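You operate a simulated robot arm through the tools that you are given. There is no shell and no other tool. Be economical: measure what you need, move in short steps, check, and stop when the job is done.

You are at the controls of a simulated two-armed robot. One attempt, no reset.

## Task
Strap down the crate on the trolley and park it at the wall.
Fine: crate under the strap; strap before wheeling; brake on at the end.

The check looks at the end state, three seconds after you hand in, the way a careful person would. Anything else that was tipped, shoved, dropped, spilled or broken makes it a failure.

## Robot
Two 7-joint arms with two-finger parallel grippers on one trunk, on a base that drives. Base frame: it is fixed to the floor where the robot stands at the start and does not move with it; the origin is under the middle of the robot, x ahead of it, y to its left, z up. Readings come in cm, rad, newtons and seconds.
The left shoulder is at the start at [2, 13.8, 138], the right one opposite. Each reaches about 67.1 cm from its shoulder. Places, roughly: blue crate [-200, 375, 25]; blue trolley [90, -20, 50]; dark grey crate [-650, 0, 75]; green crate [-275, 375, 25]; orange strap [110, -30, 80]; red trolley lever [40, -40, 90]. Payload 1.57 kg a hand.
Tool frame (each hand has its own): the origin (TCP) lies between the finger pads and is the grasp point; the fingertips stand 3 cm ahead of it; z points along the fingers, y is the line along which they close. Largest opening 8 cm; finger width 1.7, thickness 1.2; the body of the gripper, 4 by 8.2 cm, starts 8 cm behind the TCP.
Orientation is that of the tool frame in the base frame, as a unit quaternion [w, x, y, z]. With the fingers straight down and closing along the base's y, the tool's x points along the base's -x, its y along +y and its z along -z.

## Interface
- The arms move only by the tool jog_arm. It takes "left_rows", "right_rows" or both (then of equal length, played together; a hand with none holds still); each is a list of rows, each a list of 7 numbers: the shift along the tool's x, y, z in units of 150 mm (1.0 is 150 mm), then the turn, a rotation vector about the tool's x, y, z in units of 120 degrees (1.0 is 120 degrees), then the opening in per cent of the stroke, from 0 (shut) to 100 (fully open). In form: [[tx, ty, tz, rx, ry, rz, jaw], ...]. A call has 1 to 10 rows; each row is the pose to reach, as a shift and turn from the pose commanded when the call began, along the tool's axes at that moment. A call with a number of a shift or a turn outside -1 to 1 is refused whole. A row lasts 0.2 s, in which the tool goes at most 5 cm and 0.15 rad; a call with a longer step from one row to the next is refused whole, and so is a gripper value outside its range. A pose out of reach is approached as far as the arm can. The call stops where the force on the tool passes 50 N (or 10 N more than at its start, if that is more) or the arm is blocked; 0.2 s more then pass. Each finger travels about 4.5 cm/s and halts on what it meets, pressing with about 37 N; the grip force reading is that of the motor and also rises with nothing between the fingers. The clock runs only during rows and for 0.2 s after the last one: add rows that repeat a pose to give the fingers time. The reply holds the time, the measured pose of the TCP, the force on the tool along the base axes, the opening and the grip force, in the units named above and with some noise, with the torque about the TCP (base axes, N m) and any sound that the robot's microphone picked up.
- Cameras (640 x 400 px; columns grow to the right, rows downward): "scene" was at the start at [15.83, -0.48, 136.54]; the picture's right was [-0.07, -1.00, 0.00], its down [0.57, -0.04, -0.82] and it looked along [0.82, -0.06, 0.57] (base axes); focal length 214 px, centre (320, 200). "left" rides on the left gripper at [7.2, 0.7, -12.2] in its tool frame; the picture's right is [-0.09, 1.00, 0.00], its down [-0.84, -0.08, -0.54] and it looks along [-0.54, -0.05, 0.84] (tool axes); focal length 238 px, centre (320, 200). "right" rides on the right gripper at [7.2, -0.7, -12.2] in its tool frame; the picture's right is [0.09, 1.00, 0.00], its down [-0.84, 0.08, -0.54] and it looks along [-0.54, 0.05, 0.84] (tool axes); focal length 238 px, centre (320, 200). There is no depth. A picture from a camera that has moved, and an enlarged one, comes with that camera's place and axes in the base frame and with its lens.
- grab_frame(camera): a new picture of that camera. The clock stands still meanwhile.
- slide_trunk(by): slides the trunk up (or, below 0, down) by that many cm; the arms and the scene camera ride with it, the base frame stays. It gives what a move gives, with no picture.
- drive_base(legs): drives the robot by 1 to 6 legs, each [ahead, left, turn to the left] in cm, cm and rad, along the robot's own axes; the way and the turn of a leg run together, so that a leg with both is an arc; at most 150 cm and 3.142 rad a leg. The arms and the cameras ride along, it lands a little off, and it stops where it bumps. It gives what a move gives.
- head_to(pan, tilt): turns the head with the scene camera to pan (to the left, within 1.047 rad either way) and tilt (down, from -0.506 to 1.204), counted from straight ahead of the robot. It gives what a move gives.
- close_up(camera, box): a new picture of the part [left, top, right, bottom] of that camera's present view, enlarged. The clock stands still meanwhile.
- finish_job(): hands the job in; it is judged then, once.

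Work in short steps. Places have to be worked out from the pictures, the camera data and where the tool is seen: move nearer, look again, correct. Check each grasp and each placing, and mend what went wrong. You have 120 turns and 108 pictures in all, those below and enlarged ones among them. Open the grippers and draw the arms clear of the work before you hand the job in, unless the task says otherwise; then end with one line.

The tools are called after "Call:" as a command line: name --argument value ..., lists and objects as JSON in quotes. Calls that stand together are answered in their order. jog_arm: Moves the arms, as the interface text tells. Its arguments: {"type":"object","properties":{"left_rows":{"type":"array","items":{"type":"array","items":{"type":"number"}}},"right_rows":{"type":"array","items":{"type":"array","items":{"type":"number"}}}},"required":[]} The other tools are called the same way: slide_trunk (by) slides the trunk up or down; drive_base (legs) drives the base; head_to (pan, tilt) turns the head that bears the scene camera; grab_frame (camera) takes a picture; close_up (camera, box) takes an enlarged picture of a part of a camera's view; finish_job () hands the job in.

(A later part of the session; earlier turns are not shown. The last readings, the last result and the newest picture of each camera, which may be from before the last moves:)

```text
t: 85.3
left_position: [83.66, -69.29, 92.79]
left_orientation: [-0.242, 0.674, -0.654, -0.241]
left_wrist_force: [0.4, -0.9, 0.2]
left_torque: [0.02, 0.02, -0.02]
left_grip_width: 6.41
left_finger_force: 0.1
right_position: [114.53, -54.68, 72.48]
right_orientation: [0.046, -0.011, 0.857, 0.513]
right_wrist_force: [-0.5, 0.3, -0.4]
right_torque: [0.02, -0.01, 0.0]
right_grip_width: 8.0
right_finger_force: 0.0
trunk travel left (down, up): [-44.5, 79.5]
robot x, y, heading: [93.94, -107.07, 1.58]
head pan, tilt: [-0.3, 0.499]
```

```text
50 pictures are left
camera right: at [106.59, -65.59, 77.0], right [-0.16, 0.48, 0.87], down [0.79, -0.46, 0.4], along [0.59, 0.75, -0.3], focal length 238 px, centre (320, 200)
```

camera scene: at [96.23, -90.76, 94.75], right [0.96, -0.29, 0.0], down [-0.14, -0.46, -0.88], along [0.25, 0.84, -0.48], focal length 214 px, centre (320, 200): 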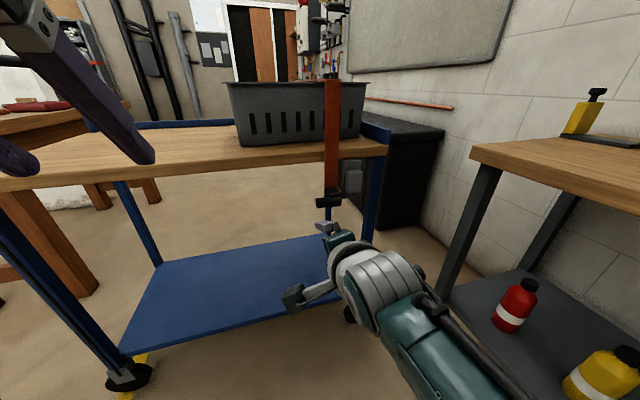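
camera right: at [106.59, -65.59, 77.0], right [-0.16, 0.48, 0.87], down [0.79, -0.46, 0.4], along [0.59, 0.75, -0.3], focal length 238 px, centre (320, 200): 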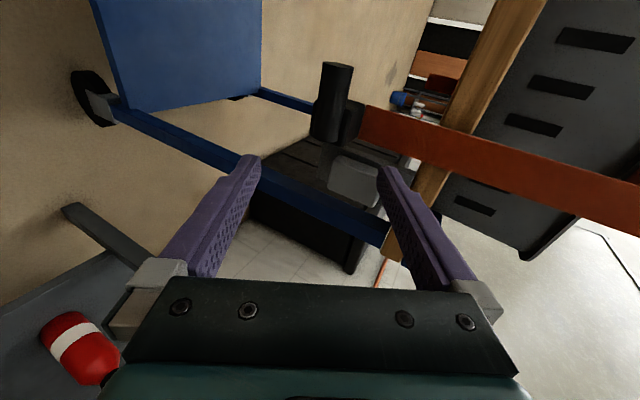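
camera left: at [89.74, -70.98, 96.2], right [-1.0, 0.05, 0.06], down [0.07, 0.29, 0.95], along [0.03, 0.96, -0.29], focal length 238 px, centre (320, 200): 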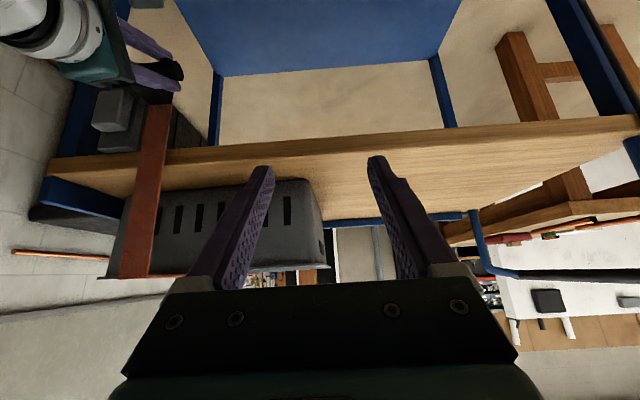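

Clear. I'll drive back round to behind the trolley, keeping the hands away from the bench and the handle.

Call:
drive_base --legs '[[-8, 75, 0], [0, 0, -1.58], [-50, 0, 0], [0, 80, 0]]'

Call:
slide_trunk --by 31

Call:
head_to --pan -0.1 --tilt 0.5

Call:
grab_frame --camera "scene"

```text
t: 99.6
left_position: [8.56, -24.58, 92.8]
left_orientation: [0.343, -0.01, 0.939, -0.001]
left_wrist_force: [-0.8, 0.9, -0.6]
left_torque: [0.0, 0.0, 0.0]
left_grip_width: 6.38
left_finger_force: 0.0
right_position: [22.85, -55.48, 72.48]
right_orientation: [0.398, 0.602, 0.61, 0.327]
right_wrist_force: [-0.2, 0.5, -0.6]
right_torque: [-0.01, -0.04, 0.0]
right_grip_width: 7.98
right_finger_force: 0.0
trunk travel left (down, up): [-44.5, 79.5]
robot x, y, heading: [-29.53, -34.73, 0.005]
head pan, tilt: [-0.3, 0.499]
```

```text
t: 102.7
left_position: [8.53, -24.65, 123.89]
left_orientation: [0.343, -0.011, 0.939, -0.001]
left_wrist_force: [-0.6, 0.3, -0.3]
left_torque: [-0.03, -0.02, -0.02]
left_grip_width: 6.43
left_finger_force: 0.0
right_position: [22.81, -55.61, 103.46]
right_orientation: [0.397, 0.601, 0.612, 0.327]
right_wrist_force: [-0.6, -0.3, -0.2]
right_torque: [-0.01, 0.03, 0.0]
right_grip_width: 7.99
right_finger_force: 0.1
trunk travel left (down, up): [-75.5, 48.5]
robot x, y, heading: [-29.22, -34.54, 0.001]
head pan, tilt: [-0.3, 0.499]
```

```text
t: 103.4
left_position: [8.51, -24.51, 123.8]
left_orientation: [0.343, -0.011, 0.939, -0.002]
left_wrist_force: [0.3, -1.3, -0.4]
left_torque: [0.01, 0.0, 0.0]
left_grip_width: 6.41
left_finger_force: 0.0
right_position: [22.88, -55.6, 103.38]
right_orientation: [0.397, 0.601, 0.612, 0.327]
right_wrist_force: [0.7, 0.4, -0.4]
right_torque: [-0.01, -0.04, -0.01]
right_grip_width: 7.98
right_finger_force: 0.0
trunk travel left (down, up): [-75.5, 48.5]
robot x, y, heading: [-28.94, -34.66, 0.001]
head pan, tilt: [-0.099, 0.499]
```

```text
49 pictures are left
camera scene: at [-10.38, -35.4, 127.25], right [-0.1, -1.0, 0.0], down [-0.48, 0.05, -0.88], along [0.87, -0.09, -0.48], focal length 214 px, centre (320, 200)
```

scene: 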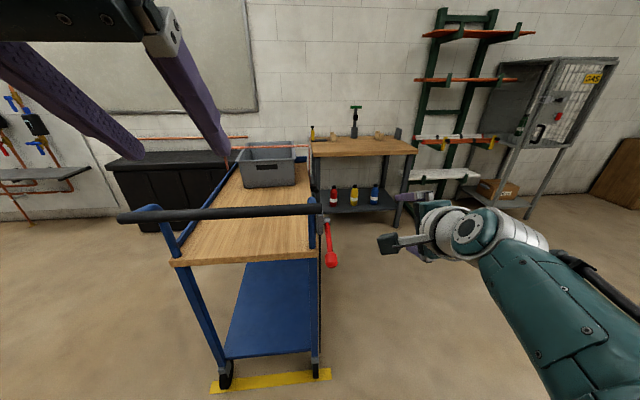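

Call:
close_up --camera "scene" --box '[210, 130, 340, 210]'

Call:
close_up --camera "scene" --box '[240, 190, 400, 400]'

```text
4.92 times, centred on (275, 170) of scene
camera zoom: at [-10.38, -35.4, 127.25], right [-0.1, -1.0, 0.0], down [-0.48, 0.05, -0.88], along [0.87, -0.09, -0.48], focal length 1056 px, centre (542, 348)
```

zoom: 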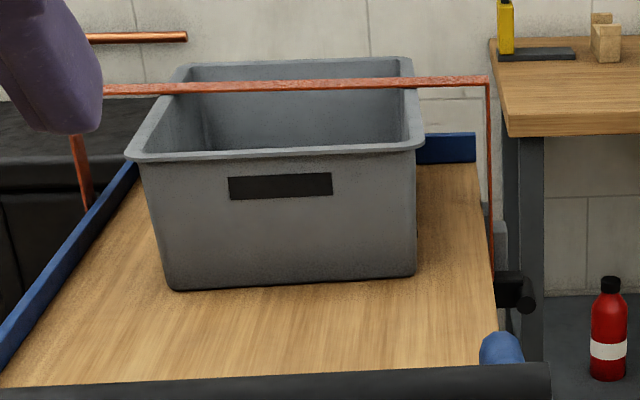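

```text
1.90 times, centred on (320, 295) of scene
camera zoom: at [-10.38, -35.4, 127.25], right [-0.1, -1.0, 0.0], down [-0.48, 0.05, -0.88], along [0.87, -0.09, -0.48], focal length 408 px, centre (320, 19)
```

zoom: 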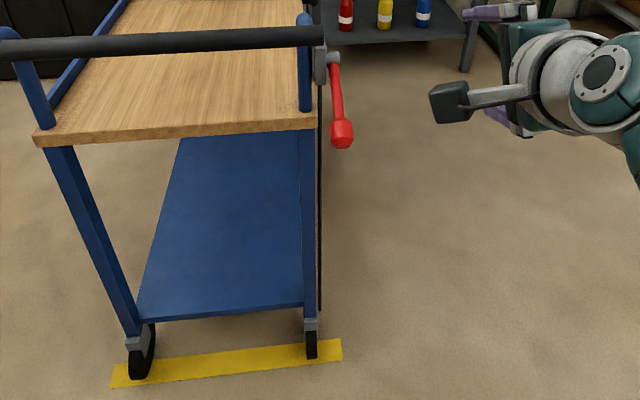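

The strap lies neatly across the crate. The lever's root is at about (44.5,-43,89) and its knob at (33,-43,84), pointing back and slightly down, and the trolley didn't roll under the strap forces, so the brake is presumably on now. I'll bring the right hand in behind the knob.

Call:
drive_base --legs '[[6, 0, 0]]'

Call:
slide_trunk --by -30

Call:
jog_arm --right_rows '[[0.0, 0.0, -0.25, 0, 0, 0, 100], [0.15, 0.1, -0.4, -0.05, 0, 0, 100], [0.3, 0.2, -0.55, -0.1, 0, 0, 100], [0.45, 0.3, -0.69, -0.15, 0, 0, 100], [0.6, 0.4, -0.69, -0.2, 0, 0, 100], [0.75, 0.51, -0.69, -0.233, 0, 0, 100]]'

Call:
grab_frame --camera "right"

```text
t: 104.4
left_position: [14.69, -24.67, 123.72]
left_orientation: [0.344, -0.01, 0.939, -0.002]
left_wrist_force: [-0.3, 0.5, 0.3]
left_torque: [-0.01, -0.01, 0.01]
left_grip_width: 6.41
left_finger_force: 0.0
right_position: [28.88, -55.66, 103.43]
right_orientation: [0.398, 0.601, 0.611, 0.327]
right_wrist_force: [-0.2, -0.7, 0.1]
right_torque: [0.01, 0.01, 0.0]
right_grip_width: 7.99
right_finger_force: 0.1
trunk travel left (down, up): [-75.5, 48.5]
robot x, y, heading: [-23.46, -34.5, 0.001]
head pan, tilt: [-0.099, 0.499]
```

```text
t: 107.4
left_position: [14.58, -24.59, 93.79]
left_orientation: [0.343, -0.01, 0.939, -0.002]
left_wrist_force: [0.1, -0.6, -0.1]
left_torque: [-0.02, 0.02, 0.01]
left_grip_width: 6.41
left_finger_force: 0.0
right_position: [28.78, -55.73, 73.58]
right_orientation: [0.397, 0.601, 0.611, 0.327]
right_wrist_force: [0.1, 0.9, 0.2]
right_torque: [-0.01, -0.02, -0.01]
right_grip_width: 7.99
right_finger_force: 0.1
trunk travel left (down, up): [-45.5, 78.5]
robot x, y, heading: [-23.08, -34.75, -0.004]
head pan, tilt: [-0.099, 0.499]
```

```text
t: 108.4
left_position: [14.73, -24.57, 93.78]
left_orientation: [0.343, -0.01, 0.939, -0.002]
left_wrist_force: [-0.8, -0.5, -0.1]
left_torque: [-0.03, 0.02, 0.01]
left_grip_width: 6.38
left_finger_force: 0.1
right_position: [22.79, -52.9, 81.08]
right_orientation: [0.521, 0.502, 0.581, 0.372]
right_wrist_force: [-0.4, 0.6, 0.3]
right_torque: [0.01, 0.03, 0.01]
right_grip_width: 8.0
right_finger_force: 0.0
trunk travel left (down, up): [-45.5, 78.5]
robot x, y, heading: [-23.2, -34.24, 0.007]
head pan, tilt: [-0.099, 0.499]
stopped in row 4 (right hand): the arm was blocked; the commanded pose is now the measured one
```

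```text
46 pictures are left
camera right: at [11.14, -44.97, 81.14], right [0.2, 0.31, 0.93], down [-0.56, -0.75, 0.37], along [0.81, -0.59, 0.02], focal length 238 px, centre (320, 200)
```

right: 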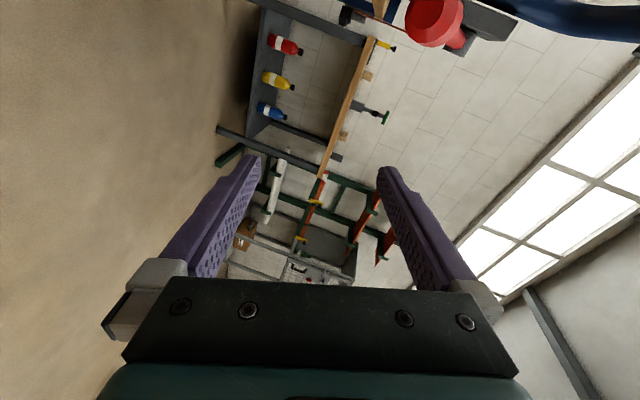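

The arm cramps when folded. I'll back the base up 10 cm and reach in extended instead.

Call:
drive_base --legs '[[-10, 0, 0]]'

Call:
jog_arm --right_rows '[[0.13, 0.1, 0.12, 0, 0, 0.023, 100], [0.25, 0.19, 0.23, 0, 0, 0.046, 100], [0.37, 0.29, 0.34, 0, 0, 0.069, 100], [0.5, 0.38, 0.46, 0, 0, 0.092, 100], [0.62, 0.48, 0.57, 0, 0, 0.115, 100]]'

Call:
grab_frame --camera "right"

```text
t: 109.5
left_position: [4.54, -24.6, 93.84]
left_orientation: [0.342, -0.01, 0.94, -0.002]
left_wrist_force: [-0.5, -0.2, -0.2]
left_torque: [-0.01, -0.02, -0.01]
left_grip_width: 6.41
left_finger_force: 0.0
right_position: [12.9, -53.07, 81.32]
right_orientation: [0.522, 0.503, 0.579, 0.372]
right_wrist_force: [-0.4, 0.4, 0.0]
right_torque: [0.0, -0.02, 0.01]
right_grip_width: 8.03
right_finger_force: 0.1
trunk travel left (down, up): [-45.5, 78.5]
robot x, y, heading: [-33.35, -34.12, 0.001]
head pan, tilt: [-0.099, 0.499]
```

```text
t: 110.9
left_position: [4.64, -24.79, 93.7]
left_orientation: [0.343, -0.009, 0.939, -0.003]
left_wrist_force: [0.9, -0.5, -0.7]
left_torque: [0.0, 0.02, 0.01]
left_grip_width: 6.38
left_finger_force: 0.0
right_position: [23.54, -46.29, 83.98]
right_orientation: [0.498, 0.561, 0.521, 0.407]
right_wrist_force: [0.0, -0.9, -0.3]
right_torque: [-0.04, -0.02, 0.03]
right_grip_width: 7.99
right_finger_force: 0.1
trunk travel left (down, up): [-45.5, 78.5]
robot x, y, heading: [-32.98, -34.64, -0.005]
head pan, tilt: [-0.099, 0.499]
stopped in row 5 (right hand): the arm was blocked; the commanded pose is now the measured one
```

```text
45 pictures are left
camera right: at [12.39, -37.66, 85.01], right [0.19, 0.13, 0.97], down [-0.62, -0.75, 0.22], along [0.76, -0.64, -0.06], focal length 238 px, centre (320, 200)
```

right: 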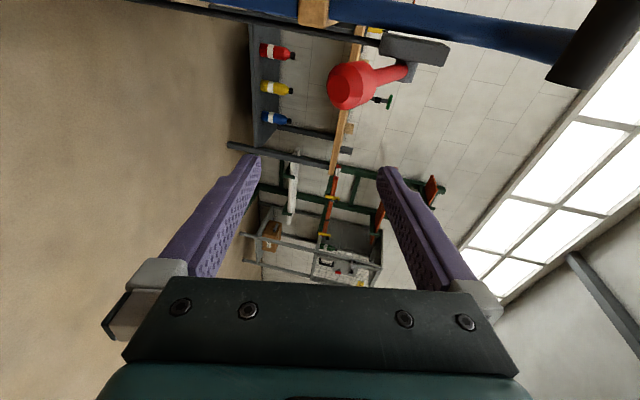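

The hand is at (23.5,-46.3,84), level with the knob at (33,-42.7,84.2). I'll let the base do the rest: 9.5 ahead and 3.5 left.

Call:
drive_base --legs '[[0, 3.5, 0], [9.5, 0, 0]]'

Call:
grab_frame --camera "right"

```text
t: 112.5
left_position: [14.37, -21.28, 93.79]
left_orientation: [0.344, -0.01, 0.939, -0.002]
left_wrist_force: [0.4, 0.1, 1.2]
left_torque: [0.01, -0.01, -0.01]
left_grip_width: 6.4
left_finger_force: 0.0
right_position: [33.1, -42.99, 83.93]
right_orientation: [0.498, 0.561, 0.521, 0.407]
right_wrist_force: [0.3, 1.2, 0.3]
right_torque: [0.0, 0.02, 0.01]
right_grip_width: 8.0
right_finger_force: 0.2
trunk travel left (down, up): [-45.5, 78.5]
robot x, y, heading: [-23.66, -31.09, -0.001]
head pan, tilt: [-0.099, 0.499]
```

```text
44 pictures are left
camera right: at [22.08, -34.22, 84.99], right [0.19, 0.13, 0.97], down [-0.62, -0.75, 0.22], along [0.76, -0.64, -0.06], focal length 238 px, centre (320, 200)
```

right: 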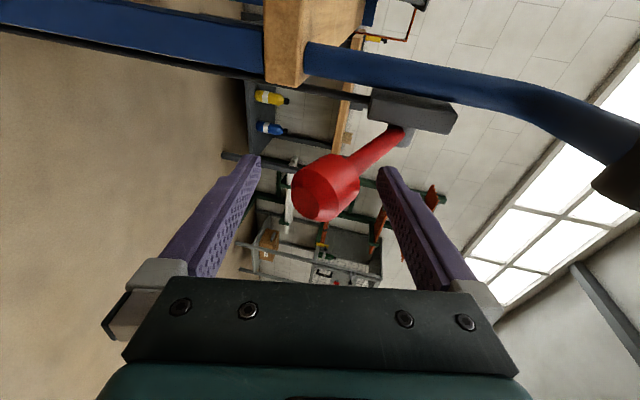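

The knob is right at the grasp point, so I'll close on it.

Call:
jog_arm --right_rows '[[0, 0, 0, 0, 0, 0, 60], [0, 0, 0, 0, 0, 0, 30], [0, 0, 0, 0, 0, 0, 0], [0, 0, 0, 0, 0, 0, 0], [0, 0, 0, 0, 0, 0, 0]]'

```text
t: 113.7
left_position: [14.3, -21.32, 93.73]
left_orientation: [0.343, -0.01, 0.939, -0.002]
left_wrist_force: [0.0, 0.3, -0.5]
left_torque: [-0.02, 0.0, -0.02]
left_grip_width: 6.39
left_finger_force: 0.0
right_position: [33.48, -43.03, 84.57]
right_orientation: [0.503, 0.556, 0.519, 0.411]
right_wrist_force: [-15.3, -0.5, 31.6]
right_torque: [-0.07, -1.6, 0.16]
right_grip_width: 4.92
right_finger_force: 35.2
trunk travel left (down, up): [-45.5, 78.5]
robot x, y, heading: [-23.9, -30.72, -0.005]
head pan, tilt: [-0.099, 0.499]
```

Gripped (4.9 cm). The lever resists downward motion, so I'll try lifting it along its arc by 2 cm.

Call:
jog_arm --right_rows '[[-0.004, 0.028, -0.018, 0.019, 0, 0, 0], [-0.007, 0.056, -0.036, 0.038, 0, 0, 0], [-0.011, 0.084, -0.054, 0.057, 0, 0, 0], [-0.015, 0.112, -0.071, 0.076, 0, 0, 0], [-0.015, 0.112, -0.071, 0.076, 0, 0, 0]]'

```text
t: 114.9
left_position: [14.45, -20.71, 93.88]
left_orientation: [0.342, -0.009, 0.939, 0.0]
left_wrist_force: [-0.5, 0.2, 0.2]
left_torque: [-0.01, 0.03, -0.02]
left_grip_width: 6.4
left_finger_force: 0.1
right_position: [32.66, -43.28, 85.93]
right_orientation: [0.464, 0.588, 0.556, 0.361]
right_wrist_force: [-3.1, 25.4, 12.5]
right_torque: [0.02, -1.86, 1.42]
right_grip_width: 5.02
right_finger_force: 44.9
trunk travel left (down, up): [-45.5, 78.5]
robot x, y, heading: [-24.16, -31.07, 0.002]
head pan, tilt: [-0.099, 0.499]
```

Call:
grab_frame --camera "right"

Call:
grab_frame --camera "scene"

```text
43 pictures are left
camera right: at [21.94, -34.32, 88.51], right [0.33, 0.14, 0.93], down [-0.59, -0.75, 0.32], along [0.74, -0.65, -0.16], focal length 238 px, centre (320, 200)
```

right: 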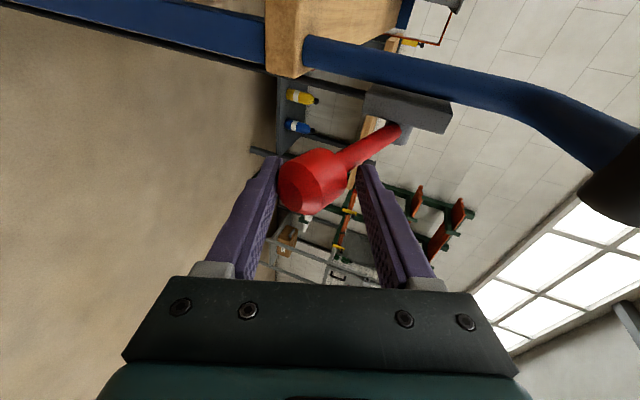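

```text
42 pictures are left
camera scene: at [-4.58, -31.57, 97.26], right [-0.1, -0.99, -0.01], down [-0.48, 0.05, -0.88], along [0.87, -0.09, -0.48], focal length 214 px, centre (320, 200)
```

scene: 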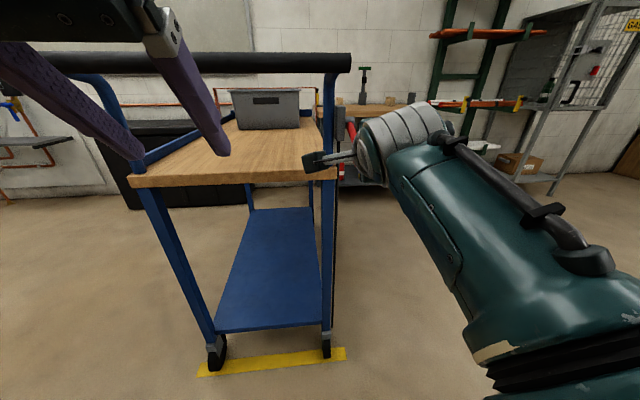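

The knob has moved up about 1.4 cm with the hand, so the lever lifts. I'll continue the arc up to horizontal.

Call:
jog_arm --right_rows '[[-0.002, 0.05, -0.03, 0.033, 0, 0, 0], [-0.004, 0.1, -0.056, 0.067, 0, 0, 0], [-0.007, 0.15, -0.082, 0.1, 0, 0, 0], [-0.009, 0.2, -0.108, 0.133, 0, 0, 0], [-0.011, 0.251, -0.133, 0.167, 0, 0, 0]]'

Call:
grab_frame --camera "right"

```text
t: 116.1
left_position: [14.54, -21.17, 93.89]
left_orientation: [0.344, -0.008, 0.939, -0.002]
left_wrist_force: [-1.0, -0.9, 0.0]
left_torque: [0.02, 0.04, -0.01]
left_grip_width: 6.4
left_finger_force: 0.0
right_position: [32.29, -43.2, 90.38]
right_orientation: [0.351, 0.667, 0.603, 0.262]
right_wrist_force: [-1.1, 10.2, 15.1]
right_torque: [-0.06, -2.04, -0.29]
right_grip_width: 4.79
right_finger_force: 44.4
trunk travel left (down, up): [-45.5, 78.5]
robot x, y, heading: [-23.82, -30.98, -0.004]
head pan, tilt: [-0.099, 0.499]
```

```text
41 pictures are left
camera right: at [23.44, -34.41, 96.88], right [0.63, 0.06, 0.77], down [-0.48, -0.75, 0.46], along [0.61, -0.66, -0.44], focal length 238 px, centre (320, 200)
```

right: 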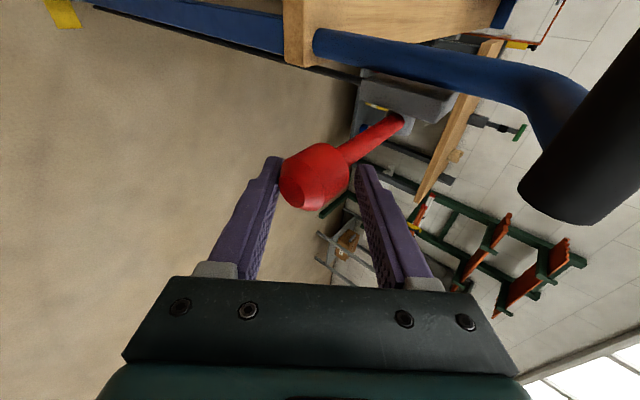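

The lever is following, now about horizontal. I'll lift it another 2 cm without turning the hand and feel for the end stop.

Call:
jog_arm --right_rows '[[-0.002, 0.03, -0.02, 0, 0, 0, 0], [-0.005, 0.06, -0.04, 0, 0, 0, 0], [-0.007, 0.09, -0.058, 0, 0, 0, 0], [-0.009, 0.118, -0.076, 0, 0, 0, 0], [-0.009, 0.118, -0.076, 0, 0, 0, 0]]'

Call:
grab_frame --camera "right"

```text
t: 117.3
left_position: [14.35, -21.34, 93.8]
left_orientation: [0.344, -0.01, 0.939, -0.003]
left_wrist_force: [-0.1, 0.0, 0.2]
left_torque: [0.0, 0.0, 0.01]
left_grip_width: 6.4
left_finger_force: 0.0
right_position: [32.02, -43.39, 91.97]
right_orientation: [0.344, 0.67, 0.606, 0.258]
right_wrist_force: [-4.8, -2.9, 8.2]
right_torque: [-0.14, -1.02, -0.92]
right_grip_width: 4.1
right_finger_force: 44.8
trunk travel left (down, up): [-45.5, 78.5]
robot x, y, heading: [-23.14, -31.03, -0.003]
head pan, tilt: [-0.099, 0.499]
```

```text
40 pictures are left
camera right: at [23.28, -34.51, 98.75], right [0.64, 0.06, 0.76], down [-0.48, -0.75, 0.46], along [0.6, -0.66, -0.45], focal length 238 px, centre (320, 200)
```

right: 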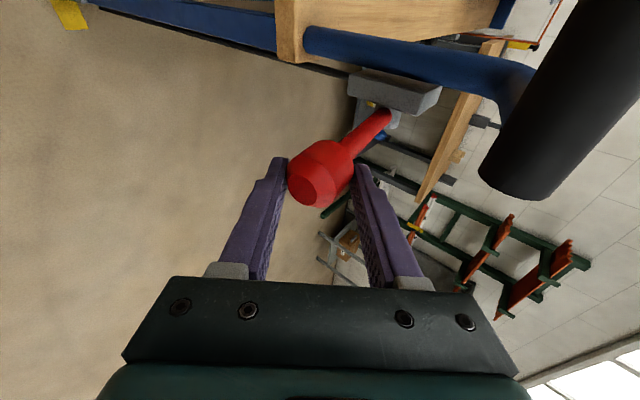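

It's still moving freely, with no stop yet. I'll raise it another 2 cm, watching the clearance to the handle end.

Call:
jog_arm --right_rows '[[0.0, 0.035, -0.018, 0, 0, 0, 0], [0.0, 0.07, -0.036, 0, 0, 0, 0], [0.0, 0.1, -0.052, 0, 0, 0, 0], [0.0, 0.13, -0.066, 0, 0, 0, 0], [0.0, 0.13, -0.066, 0, 0, 0, 0]]'

Call:
grab_frame --camera "right"

```text
t: 118.5
left_position: [14.22, -21.35, 93.64]
left_orientation: [0.342, -0.011, 0.94, -0.002]
left_wrist_force: [-0.7, -0.3, 0.2]
left_torque: [0.03, 0.04, -0.03]
left_grip_width: 6.4
left_finger_force: 0.1
right_position: [32.37, -43.41, 94.05]
right_orientation: [0.343, 0.67, 0.606, 0.258]
right_wrist_force: [-4.1, -9.0, -1.2]
right_torque: [-0.09, 0.42, -0.17]
right_grip_width: 3.92
right_finger_force: 45.0
trunk travel left (down, up): [-45.5, 78.5]
robot x, y, heading: [-23.9, -30.56, -0.001]
head pan, tilt: [-0.099, 0.499]
```

```text
39 pictures are left
camera right: at [23.61, -34.49, 100.75], right [0.64, 0.06, 0.76], down [-0.47, -0.75, 0.46], along [0.6, -0.66, -0.45], focal length 238 px, centre (320, 200)
```

right: 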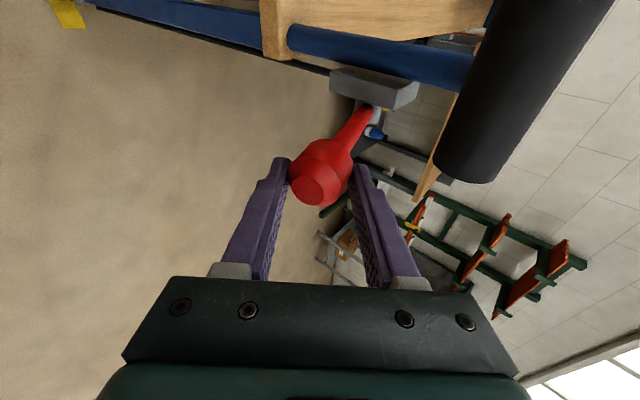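

Call:
jog_arm --right_rows '[[-0.001, 0.033, -0.013, 0, 0, 0, 0], [-0.002, 0.065, -0.026, 0, 0, 0, 0], [-0.003, 0.1, -0.039, 0, 0, 0, 0], [-0.004, 0.13, -0.051, 0, 0, 0, 0], [-0.004, 0.13, -0.051, 0, 0, 0, 0]]'

Call:
grab_frame --camera "right"

```text
t: 119.7
left_position: [14.04, -21.43, 93.66]
left_orientation: [0.342, -0.01, 0.94, -0.003]
left_wrist_force: [-0.9, 0.5, 0.4]
left_torque: [0.0, -0.01, -0.01]
left_grip_width: 6.45
left_finger_force: 0.1
right_position: [32.8, -43.36, 95.51]
right_orientation: [0.339, 0.672, 0.608, 0.254]
right_wrist_force: [4.7, -11.4, -26.6]
right_torque: [0.12, -0.44, -0.24]
right_grip_width: 3.78
right_finger_force: 43.5
trunk travel left (down, up): [-45.5, 78.5]
robot x, y, heading: [-23.77, -30.97, -0.003]
head pan, tilt: [-0.099, 0.499]
```

```text
38 pictures are left
camera right: at [24.11, -34.46, 102.42], right [0.65, 0.06, 0.76], down [-0.47, -0.75, 0.46], along [0.59, -0.66, -0.46], focal length 238 px, centre (320, 200)
```

right: 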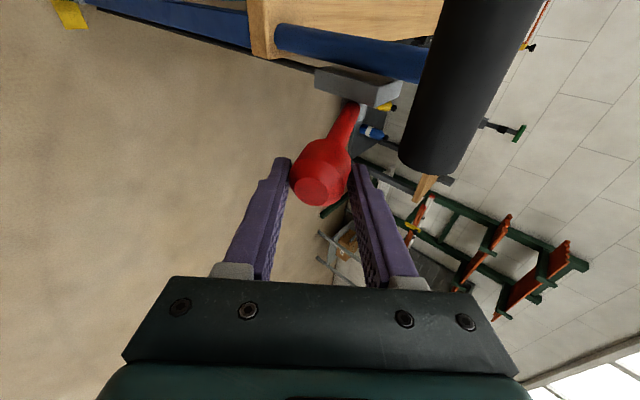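

Resistance has appeared at z 95.5, so this is probably the lever's upper stop. I'll release it and withdraw along the finger axis, biased away from the handle end.

Call:
jog_arm --right_rows '[[0, -0.02, 0, 0, 0, 0, 60], [-0.02, -0.02, 0, 0, 0, 0, 75], [-0.04, -0.02, -0.02, 0, 0, 0, 75], [-0.08, -0.02, -0.13, 0, 0, 0, 75], [-0.1, -0.02, -0.26, 0, 0, 0, 75], [-0.12, -0.02, -0.4, 0, 0, 0, 75]]'

Call:
grab_frame --camera "right"

```text
t: 121.1
left_position: [14.28, -21.29, 93.79]
left_orientation: [0.342, -0.01, 0.94, -0.002]
left_wrist_force: [0.0, -0.7, 0.1]
left_torque: [0.01, 0.02, 0.02]
left_grip_width: 6.4
left_finger_force: 0.1
right_position: [27.94, -43.86, 100.03]
right_orientation: [0.343, 0.669, 0.606, 0.261]
right_wrist_force: [-0.6, 0.1, 0.3]
right_torque: [-0.02, 0.0, -0.01]
right_grip_width: 6.01
right_finger_force: 0.0
trunk travel left (down, up): [-45.5, 78.5]
robot x, y, heading: [-23.5, -31.45, -0.001]
head pan, tilt: [-0.099, 0.499]
```

```text
37 pictures are left
camera right: at [19.26, -35.02, 106.65], right [0.64, 0.06, 0.76], down [-0.47, -0.75, 0.46], along [0.6, -0.65, -0.45], focal length 238 px, centre (320, 200)
```

right: 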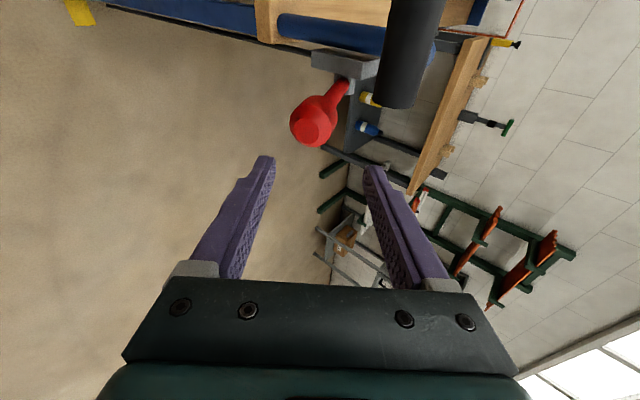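

The lever stays up. I'll centre the base behind the handle and turn the left wrist so both hands can grip the bar with the jaws closing top and bottom.

Call:
drive_base --legs '[[-14, 0, 0], [0, 13.5, 0]]'

Call:
jog_arm --left_rows '[[-0.15, 0, 0.02, 0, 0, 0, 80], [-0.3, 0, 0.05, 0, 0, -0.06, 80], [-0.45, 0, 0.07, 0, 0, -0.12, 80], [-0.6, 0, 0.1, 0, 0, -0.18, 80], [-0.77, 0, 0.12, 0, 0, -0.25, 80], [-0.77, 0, 0.12, 0, 0, -0.32, 80], [-0.77, 0, 0.12, 0, 0, -0.39, 80], [-0.77, 0, 0.12, 0, 0, -0.46, 80], [-0.77, 0, 0.12, 0, 0, -0.53, 80], [-0.77, 0, 0.12, 0, 0, -0.6, 80]]'

```text
t: 123.4
left_position: [0.29, -7.8, 93.78]
left_orientation: [0.342, -0.01, 0.94, -0.002]
left_wrist_force: [-0.6, 0.7, -0.6]
left_torque: [-0.03, 0.0, -0.03]
left_grip_width: 6.43
left_finger_force: 0.1
right_position: [14.0, -30.38, 99.92]
right_orientation: [0.343, 0.669, 0.606, 0.26]
right_wrist_force: [-0.4, -0.2, 1.1]
right_torque: [0.01, 0.02, -0.02]
right_grip_width: 5.98
right_finger_force: 0.1
trunk travel left (down, up): [-45.5, 78.5]
robot x, y, heading: [-37.85, -17.6, 0.001]
head pan, tilt: [-0.099, 0.499]
```

```text
t: 125.6
left_position: [10.38, -7.61, 99.87]
left_orientation: [0.276, -0.561, 0.754, -0.203]
left_wrist_force: [0.4, 0.0, -0.6]
left_torque: [0.01, 0.01, 0.0]
left_grip_width: 6.41
left_finger_force: 0.1
right_position: [13.99, -30.7, 99.94]
right_orientation: [0.344, 0.67, 0.605, 0.259]
right_wrist_force: [0.6, 0.5, 0.2]
right_torque: [0.01, -0.05, -0.02]
right_grip_width: 6.0
right_finger_force: 0.1
trunk travel left (down, up): [-45.5, 78.5]
robot x, y, heading: [-37.29, -17.66, -0.004]
head pan, tilt: [-0.099, 0.499]
```

Call:
jog_arm --left_rows '[[-0.02, -0.06, 0.05, 0, 0, -0.05, 100], [-0.04, -0.12, 0.1, 0, 0, -0.1, 100], [-0.057, -0.175, 0.154, 0, 0, -0.15, 100]]' --right_rows '[[0, 0, 0, 0, 0, 0, 100], [0, 0, 0, 0, 0, 0, 100], [0, 0, 0, 0, 0, 0, 100]]'

Call:
slide_trunk --by 6

Call:
drive_base --legs '[[13, 0, 0]]'

Call:
grab_frame --camera "right"

Call:
grab_frame --camera "left"

Call:
grab_frame --camera "scene"

```text
t: 126.4
left_position: [13.85, -7.49, 99.85]
left_orientation: [-0.24, 0.672, -0.656, 0.245]
left_wrist_force: [0.2, -0.3, 0.5]
left_torque: [-0.01, 0.0, -0.01]
left_grip_width: 7.99
left_finger_force: 0.1
right_position: [14.05, -30.51, 99.89]
right_orientation: [0.345, 0.669, 0.605, 0.26]
right_wrist_force: [-0.5, 0.4, -0.5]
right_torque: [0.01, 0.0, 0.0]
right_grip_width: 8.04
right_finger_force: 0.0
trunk travel left (down, up): [-45.5, 78.5]
robot x, y, heading: [-37.55, -17.7, -0.003]
head pan, tilt: [-0.099, 0.499]
```

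```text
t: 127.4
left_position: [13.91, -7.48, 105.84]
left_orientation: [-0.241, 0.671, -0.658, 0.243]
left_wrist_force: [-0.1, 0.5, -0.5]
left_torque: [-0.02, 0.0, -0.02]
left_grip_width: 7.99
left_finger_force: 0.0
right_position: [14.06, -30.68, 106.0]
right_orientation: [0.344, 0.67, 0.605, 0.259]
right_wrist_force: [-0.3, -0.3, -0.3]
right_torque: [0.01, 0.01, 0.0]
right_grip_width: 8.0
right_finger_force: 0.1
trunk travel left (down, up): [-51.5, 72.5]
robot x, y, heading: [-37.9, -17.71, -0.001]
head pan, tilt: [-0.099, 0.499]
```

```text
t: 128.7
left_position: [26.96, -7.48, 105.94]
left_orientation: [-0.24, 0.672, -0.657, 0.243]
left_wrist_force: [-0.2, 0.5, 0.0]
left_torque: [0.04, 0.02, 0.0]
left_grip_width: 7.98
left_finger_force: 0.0
right_position: [27.27, -30.6, 105.99]
right_orientation: [0.344, 0.669, 0.606, 0.259]
right_wrist_force: [-0.8, 0.0, 0.9]
right_torque: [-0.03, 0.01, -0.03]
right_grip_width: 7.98
right_finger_force: 0.0
trunk travel left (down, up): [-51.5, 72.5]
robot x, y, heading: [-24.46, -17.63, 0.002]
head pan, tilt: [-0.099, 0.499]
```

```text
36 pictures are left
camera right: at [18.45, -21.75, 112.59], right [0.64, 0.06, 0.76], down [-0.48, -0.75, 0.46], along [0.6, -0.66, -0.45], focal length 238 px, centre (320, 200)
```

right: 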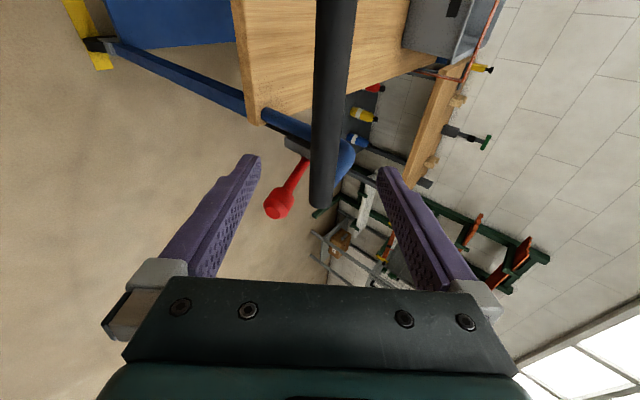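

```text
35 pictures are left
camera left: at [18.8, -14.76, 114.91], right [-0.76, 0.07, -0.64], down [-0.3, 0.84, 0.46], along [0.57, 0.54, -0.62], focal length 238 px, centre (320, 200)
```

left: 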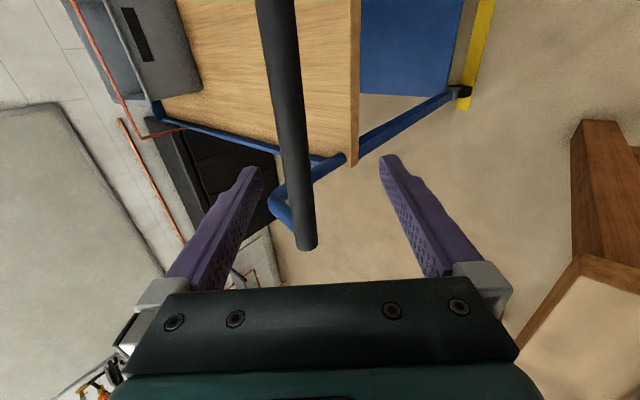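

```text
34 pictures are left
camera scene: at [-5.6, -18.2, 103.17], right [-0.06, -1.0, 0.0], down [-0.49, 0.03, -0.87], along [0.87, -0.05, -0.49], focal length 214 px, centre (320, 200)
```

scene: 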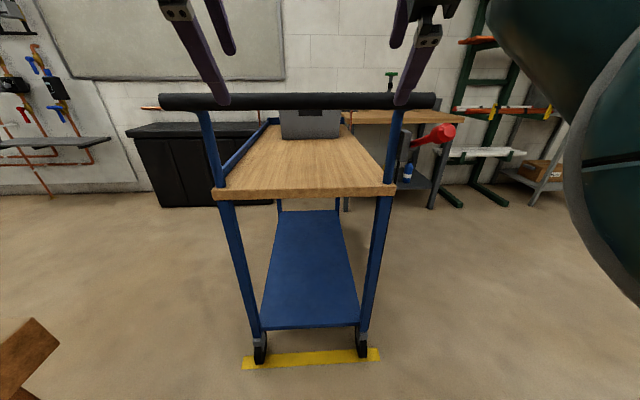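

The handle is at x≈35.3, z 99.7. I'll drive 3 cm more, then advance both hands along their fingers onto the bar and close.

Call:
drive_base --legs '[[3, 0, 0]]'

Call:
jog_arm --left_rows '[[0, 0, 0.12, 0, 0, 0, 100], [0, 0, 0.25, 0, 0, 0, 100], [0, 0, 0.37, 0, 0, 0, 100], [0, 0, 0.5, 0, 0, 0, 100], [0, 0, 0.5, 0, 0, 0, 100]]' --right_rows '[[0, -0.12, 0.0, 0, 0, 0, 100], [0, -0.12, 0.15, 0, 0, 0, 100], [0, -0.12, 0.3, 0, 0, 0, 100], [0, -0.12, 0.48, 0, 0, 0, 100], [0, -0.12, 0.48, 0, 0, 0, 100]]'

Call:
grab_frame --camera "right"

Call:
grab_frame --camera "left"

```text
t: 129.5
left_position: [30.09, -7.51, 106.04]
left_orientation: [-0.241, 0.671, -0.658, 0.243]
left_wrist_force: [0.3, 0.0, 0.5]
left_torque: [-0.01, 0.03, -0.02]
left_grip_width: 7.99
left_finger_force: 0.0
right_position: [30.36, -30.68, 106.03]
right_orientation: [0.346, 0.669, 0.605, 0.258]
right_wrist_force: [1.0, 0.7, -0.9]
right_torque: [0.0, 0.03, -0.02]
right_grip_width: 8.0
right_finger_force: 0.1
trunk travel left (down, up): [-51.5, 72.5]
robot x, y, heading: [-21.35, -17.35, 0.004]
head pan, tilt: [-0.099, 0.499]
```

```text
t: 130.7
left_position: [34.78, -7.57, 100.14]
left_orientation: [-0.24, 0.671, -0.658, 0.244]
left_wrist_force: [0.1, -0.3, -0.8]
left_torque: [-0.03, 0.01, -0.02]
left_grip_width: 7.99
left_finger_force: 0.1
right_position: [34.5, -32.42, 99.81]
right_orientation: [0.349, 0.671, 0.603, 0.253]
right_wrist_force: [0.2, 0.0, 0.2]
right_torque: [-0.02, -0.01, -0.02]
right_grip_width: 7.99
right_finger_force: 0.0
trunk travel left (down, up): [-51.5, 72.5]
robot x, y, heading: [-21.43, -17.77, -0.004]
head pan, tilt: [-0.099, 0.499]
```

```text
33 pictures are left
camera right: at [25.89, -23.37, 106.43], right [0.64, 0.06, 0.76], down [-0.48, -0.74, 0.47], along [0.59, -0.67, -0.45], focal length 238 px, centre (320, 200)
```

right: 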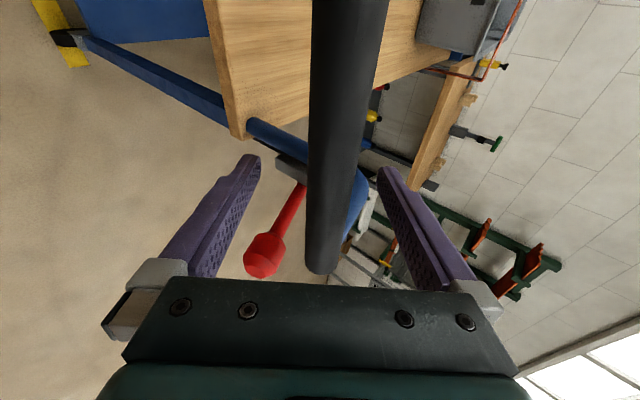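

```text
32 pictures are left
camera left: at [26.62, -14.75, 109.16], right [-0.76, 0.07, -0.64], down [-0.3, 0.84, 0.46], along [0.57, 0.54, -0.62], focal length 238 px, centre (320, 200)
```

left: 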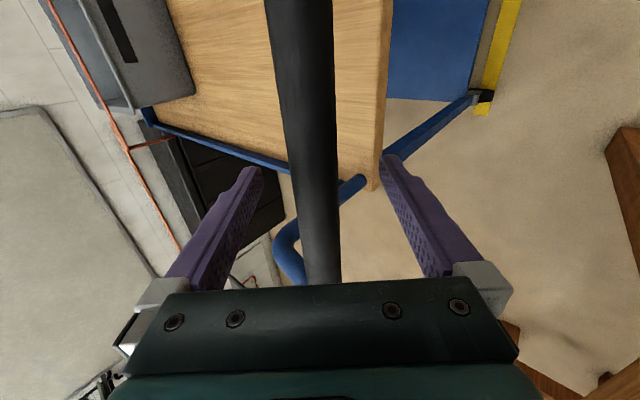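

The bar is between both sets of fingers, so I'll close both hands.

Call:
jog_arm --left_rows '[[0, 0, 0, 0, 0, 0, 60], [0, 0, 0, 0, 0, 0, 30], [0, 0, 0, 0, 0, 0, 0], [0, 0, 0, 0, 0, 0, 0], [0, 0, 0, 0, 0, 0, 0], [0, 0, 0, 0, 0, 0, 0]]' --right_rows '[[0, 0, 0, 0, 0, 0, 60], [0, 0, 0, 0, 0, 0, 30], [0, 0, 0, 0, 0, 0, 0], [0, 0, 0, 0, 0, 0, 0], [0, 0, 0, 0, 0, 0, 0], [0, 0, 0, 0, 0, 0, 0]]'

```text
t: 132.1
left_position: [34.9, -7.5, 100.23]
left_orientation: [-0.241, 0.671, -0.657, 0.243]
left_wrist_force: [-19.0, 5.1, 7.4]
left_torque: [0.17, 0.19, -0.57]
left_grip_width: 2.8
left_finger_force: 38.1
right_position: [34.74, -32.38, 100.36]
right_orientation: [0.353, 0.669, 0.602, 0.258]
right_wrist_force: [18.0, -6.7, 13.8]
right_torque: [-0.39, 0.08, 0.34]
right_grip_width: 2.83
right_finger_force: 38.2
trunk travel left (down, up): [-51.5, 72.5]
robot x, y, heading: [-21.58, -17.5, -0.008]
head pan, tilt: [-0.099, 0.499]
```

Both hands grip the bar. I'll test-drive 4 cm forward to see whether the trolley rolls.

Call:
drive_base --legs '[[4, 0, 0]]'

Call:
grab_frame --camera "scene"

```text
t: 133.0
left_position: [39.0, -7.54, 100.15]
left_orientation: [-0.241, 0.672, -0.657, 0.244]
left_wrist_force: [-24.2, 8.9, 8.2]
left_torque: [0.52, 0.07, -0.56]
left_grip_width: 2.79
left_finger_force: 38.0
right_position: [38.68, -32.35, 100.26]
right_orientation: [0.352, 0.669, 0.602, 0.258]
right_wrist_force: [21.1, -9.4, 16.6]
right_torque: [-0.35, -0.13, 0.82]
right_grip_width: 2.8
right_finger_force: 38.2
trunk travel left (down, up): [-51.5, 72.5]
robot x, y, heading: [-17.1, -17.7, 0.002]
head pan, tilt: [-0.099, 0.499]
```

```text
31 pictures are left
camera scene: at [1.65, -18.26, 103.7], right [-0.06, -1.0, 0.0], down [-0.44, 0.03, -0.9], along [0.9, -0.05, -0.44], focal length 214 px, centre (320, 200)
```

scene: 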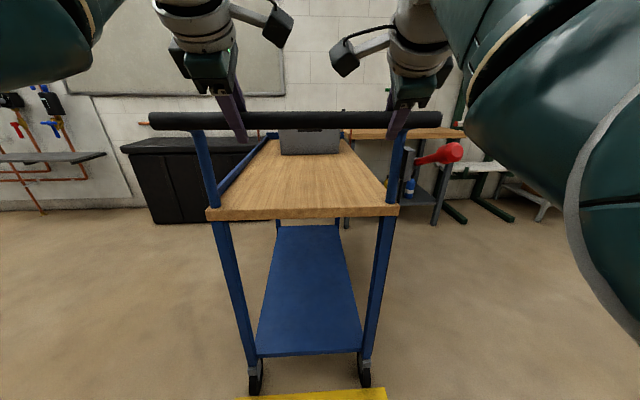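

The trolley rolls, so the brake is off with the lever up. Before pushing into the gap between the chest and the bench, I'll measure it more carefully.

Call:
close_up --camera "scene" --box '[220, 95, 420, 220]'

```text
3.20 times, centred on (320, 158) of scene
camera zoom: at [1.65, -18.26, 103.7], right [-0.06, -1.0, 0.0], down [-0.44, 0.03, -0.9], along [0.9, -0.05, -0.44], focal length 686 px, centre (320, 336)
```

zoom: 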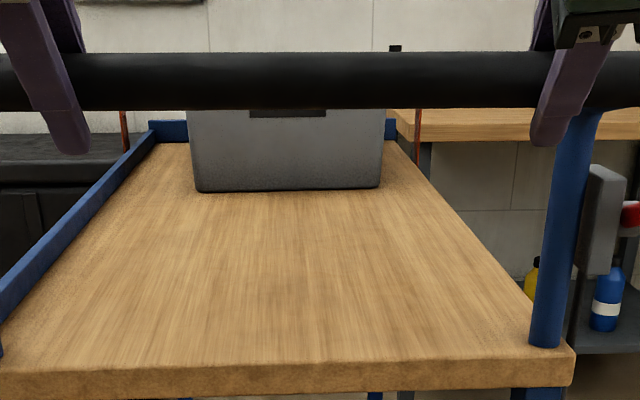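

The gap runs from the bench edge at y≈-47 to the chest at y≈+13, and the trolley with its buckle spans about -47.6 to +8, so it needs shifting about 2.5 cm left. I'll drive forward diagonally in a short leg and check.

Call:
drive_base --legs '[[15, 2.5, 0]]'

Call:
grab_frame --camera "scene"

```text
t: 134.3
left_position: [53.54, -7.25, 100.3]
left_orientation: [-0.23, 0.669, -0.659, 0.256]
left_wrist_force: [11.4, -41.0, 8.7]
left_torque: [0.46, -0.06, -0.61]
left_grip_width: 2.79
left_finger_force: 38.2
right_position: [53.42, -32.08, 100.36]
right_orientation: [0.362, 0.671, 0.599, 0.244]
right_wrist_force: [-13.9, -38.4, 0.6]
right_torque: [-0.53, 0.14, 0.49]
right_grip_width: 2.77
right_finger_force: 38.3
trunk travel left (down, up): [-51.5, 72.5]
robot x, y, heading: [-2.35, -15.31, -0.002]
head pan, tilt: [-0.099, 0.499]
```

```text
29 pictures are left
camera scene: at [16.26, -17.46, 103.3], right [-0.1, -0.99, 0.01], down [-0.47, 0.04, -0.88], along [0.87, -0.1, -0.48], focal length 214 px, centre (320, 200)
```

scene: 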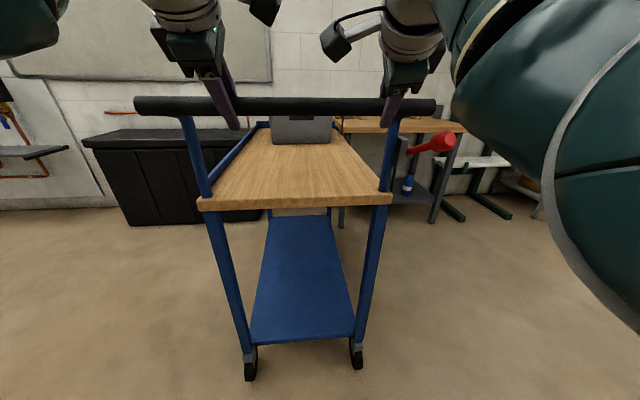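

The trolley tracks only straight ahead; sideways push just builds force. I'll remove that side load, release both hands and move over so the head camera looks down the y≈-47.6 line, to check whether the buckle clears the bench.

Call:
drive_base --legs '[[0, -2.2, 0]]'

Call:
jog_arm --left_rows '[[0, 0, 0, 0, 0, 0, 50], [0, 0, 0, 0, 0, 0, 100], [0, 0, 0, 0, 0, 0, 100], [0, 0, 0, 0, 0, 0, 100], [0, 0, -0.15, 0, 0, 0, 100], [0, 0, -0.3, 0, 0, 0, 100], [0, 0, -0.45, 0, 0, 0, 100]]' --right_rows '[[0, 0, 0, 0, 0, 0, 50], [0, 0, 0, 0, 0, 0, 100], [0, 0, 0, 0, 0, 0, 100], [0, 0, 0, 0, 0, 0, 100], [0, 0, -0.15, 0, 0, 0, 100], [0, 0, -0.3, 0, 0, 0, 100], [0, 0, -0.45, 0, 0, 0, 100]]'

Call:
slide_trunk --by 10

Call:
drive_base --legs '[[0, -30, 0]]'

Call:
head_to --pan 0 --tilt 0.35

Call:
grab_frame --camera "scene"

```text
t: 135.2
left_position: [53.74, -7.32, 100.27]
left_orientation: [-0.238, 0.667, -0.662, 0.246]
left_wrist_force: [17.6, 14.6, -15.0]
left_torque: [0.87, -0.18, 0.27]
left_grip_width: 2.77
left_finger_force: 38.1
right_position: [53.38, -32.13, 100.3]
right_orientation: [0.356, 0.672, 0.598, 0.254]
right_wrist_force: [-20.9, 22.8, 23.4]
right_torque: [-0.33, -0.02, 0.79]
right_grip_width: 2.82
right_finger_force: 37.5
trunk travel left (down, up): [-51.5, 72.5]
robot x, y, heading: [-2.6, -17.26, 0.0]
head pan, tilt: [-0.099, 0.499]
```

```text
t: 136.8
left_position: [49.22, -7.75, 105.52]
left_orientation: [-0.236, 0.669, -0.66, 0.247]
left_wrist_force: [-0.7, 0.6, 0.1]
left_torque: [-0.03, 0.03, 0.02]
left_grip_width: 8.01
left_finger_force: 0.1
right_position: [48.41, -32.17, 104.55]
right_orientation: [0.364, 0.671, 0.596, 0.25]
right_wrist_force: [-0.8, -0.2, -0.9]
right_torque: [0.02, -0.04, 0.03]
right_grip_width: 8.0
right_finger_force: 0.0
trunk travel left (down, up): [-51.5, 72.5]
robot x, y, heading: [-2.11, -17.13, -0.001]
head pan, tilt: [-0.099, 0.499]
```

```text
t: 138.1
left_position: [49.25, -7.79, 115.39]
left_orientation: [-0.236, 0.669, -0.66, 0.248]
left_wrist_force: [-0.2, 0.5, -0.9]
left_torque: [0.01, 0.01, 0.0]
left_grip_width: 7.99
left_finger_force: 0.0
right_position: [48.24, -32.29, 114.43]
right_orientation: [0.364, 0.671, 0.596, 0.25]
right_wrist_force: [-0.3, 0.2, 0.3]
right_torque: [-0.03, -0.01, 0.03]
right_grip_width: 8.0
right_finger_force: 0.0
trunk travel left (down, up): [-61.5, 62.5]
robot x, y, heading: [-2.66, -17.57, 0.003]
head pan, tilt: [-0.099, 0.499]
```

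```text
t: 140.1
left_position: [49.16, -37.65, 115.45]
left_orientation: [-0.235, 0.667, -0.662, 0.248]
left_wrist_force: [0.4, 0.2, 0.4]
left_torque: [0.0, -0.03, 0.0]
left_grip_width: 8.02
left_finger_force: 0.1
right_position: [48.1, -62.15, 114.29]
right_orientation: [0.364, 0.673, 0.594, 0.247]
right_wrist_force: [-0.5, 0.2, 1.0]
right_torque: [-0.01, -0.02, -0.01]
right_grip_width: 7.99
right_finger_force: 0.0
trunk travel left (down, up): [-61.5, 62.5]
robot x, y, heading: [-3.09, -46.87, -0.01]
head pan, tilt: [-0.099, 0.499]
```

```text
t: 140.8
left_position: [49.26, -37.75, 115.28]
left_orientation: [-0.234, 0.667, -0.662, 0.249]
left_wrist_force: [-1.2, 0.8, -0.4]
left_torque: [0.0, 0.03, -0.01]
left_grip_width: 8.01
left_finger_force: 0.2
right_position: [48.04, -62.1, 114.4]
right_orientation: [0.363, 0.673, 0.594, 0.247]
right_wrist_force: [-0.3, 0.1, -0.3]
right_torque: [-0.02, -0.01, -0.02]
right_grip_width: 8.02
right_finger_force: 0.1
trunk travel left (down, up): [-61.5, 62.5]
robot x, y, heading: [-2.76, -47.27, -0.013]
head pan, tilt: [0.0, 0.351]
```

```text
28 pictures are left
camera scene: at [16.32, -47.15, 114.61], right [-0.01, -1.0, 0.0], down [-0.34, 0.0, -0.94], along [0.94, -0.01, -0.34], focal length 214 px, centre (320, 200)
```

scene: 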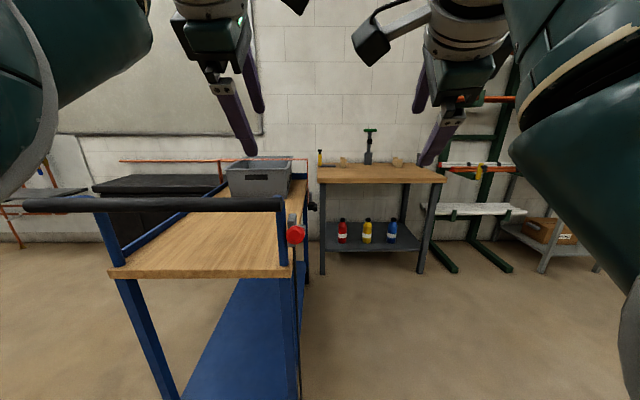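

Call:
close_up --camera "scene" --box '[260, 150, 370, 220]'

```text
5.71 times, centred on (315, 185) of scene
camera zoom: at [16.32, -47.15, 114.61], right [-0.01, -1.0, 0.0], down [-0.34, 0.0, -0.94], along [0.94, -0.01, -0.34], focal length 1226 px, centre (349, 286)
```

zoom: 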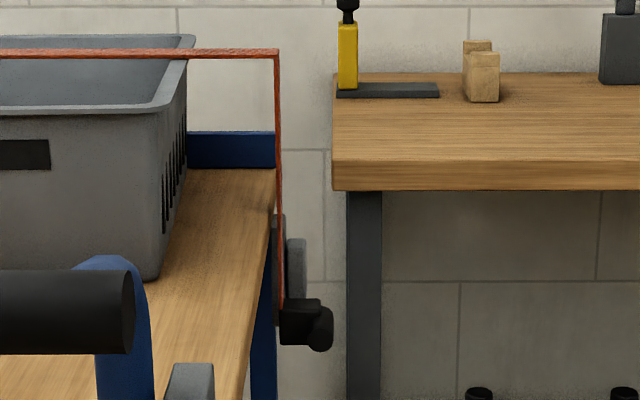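

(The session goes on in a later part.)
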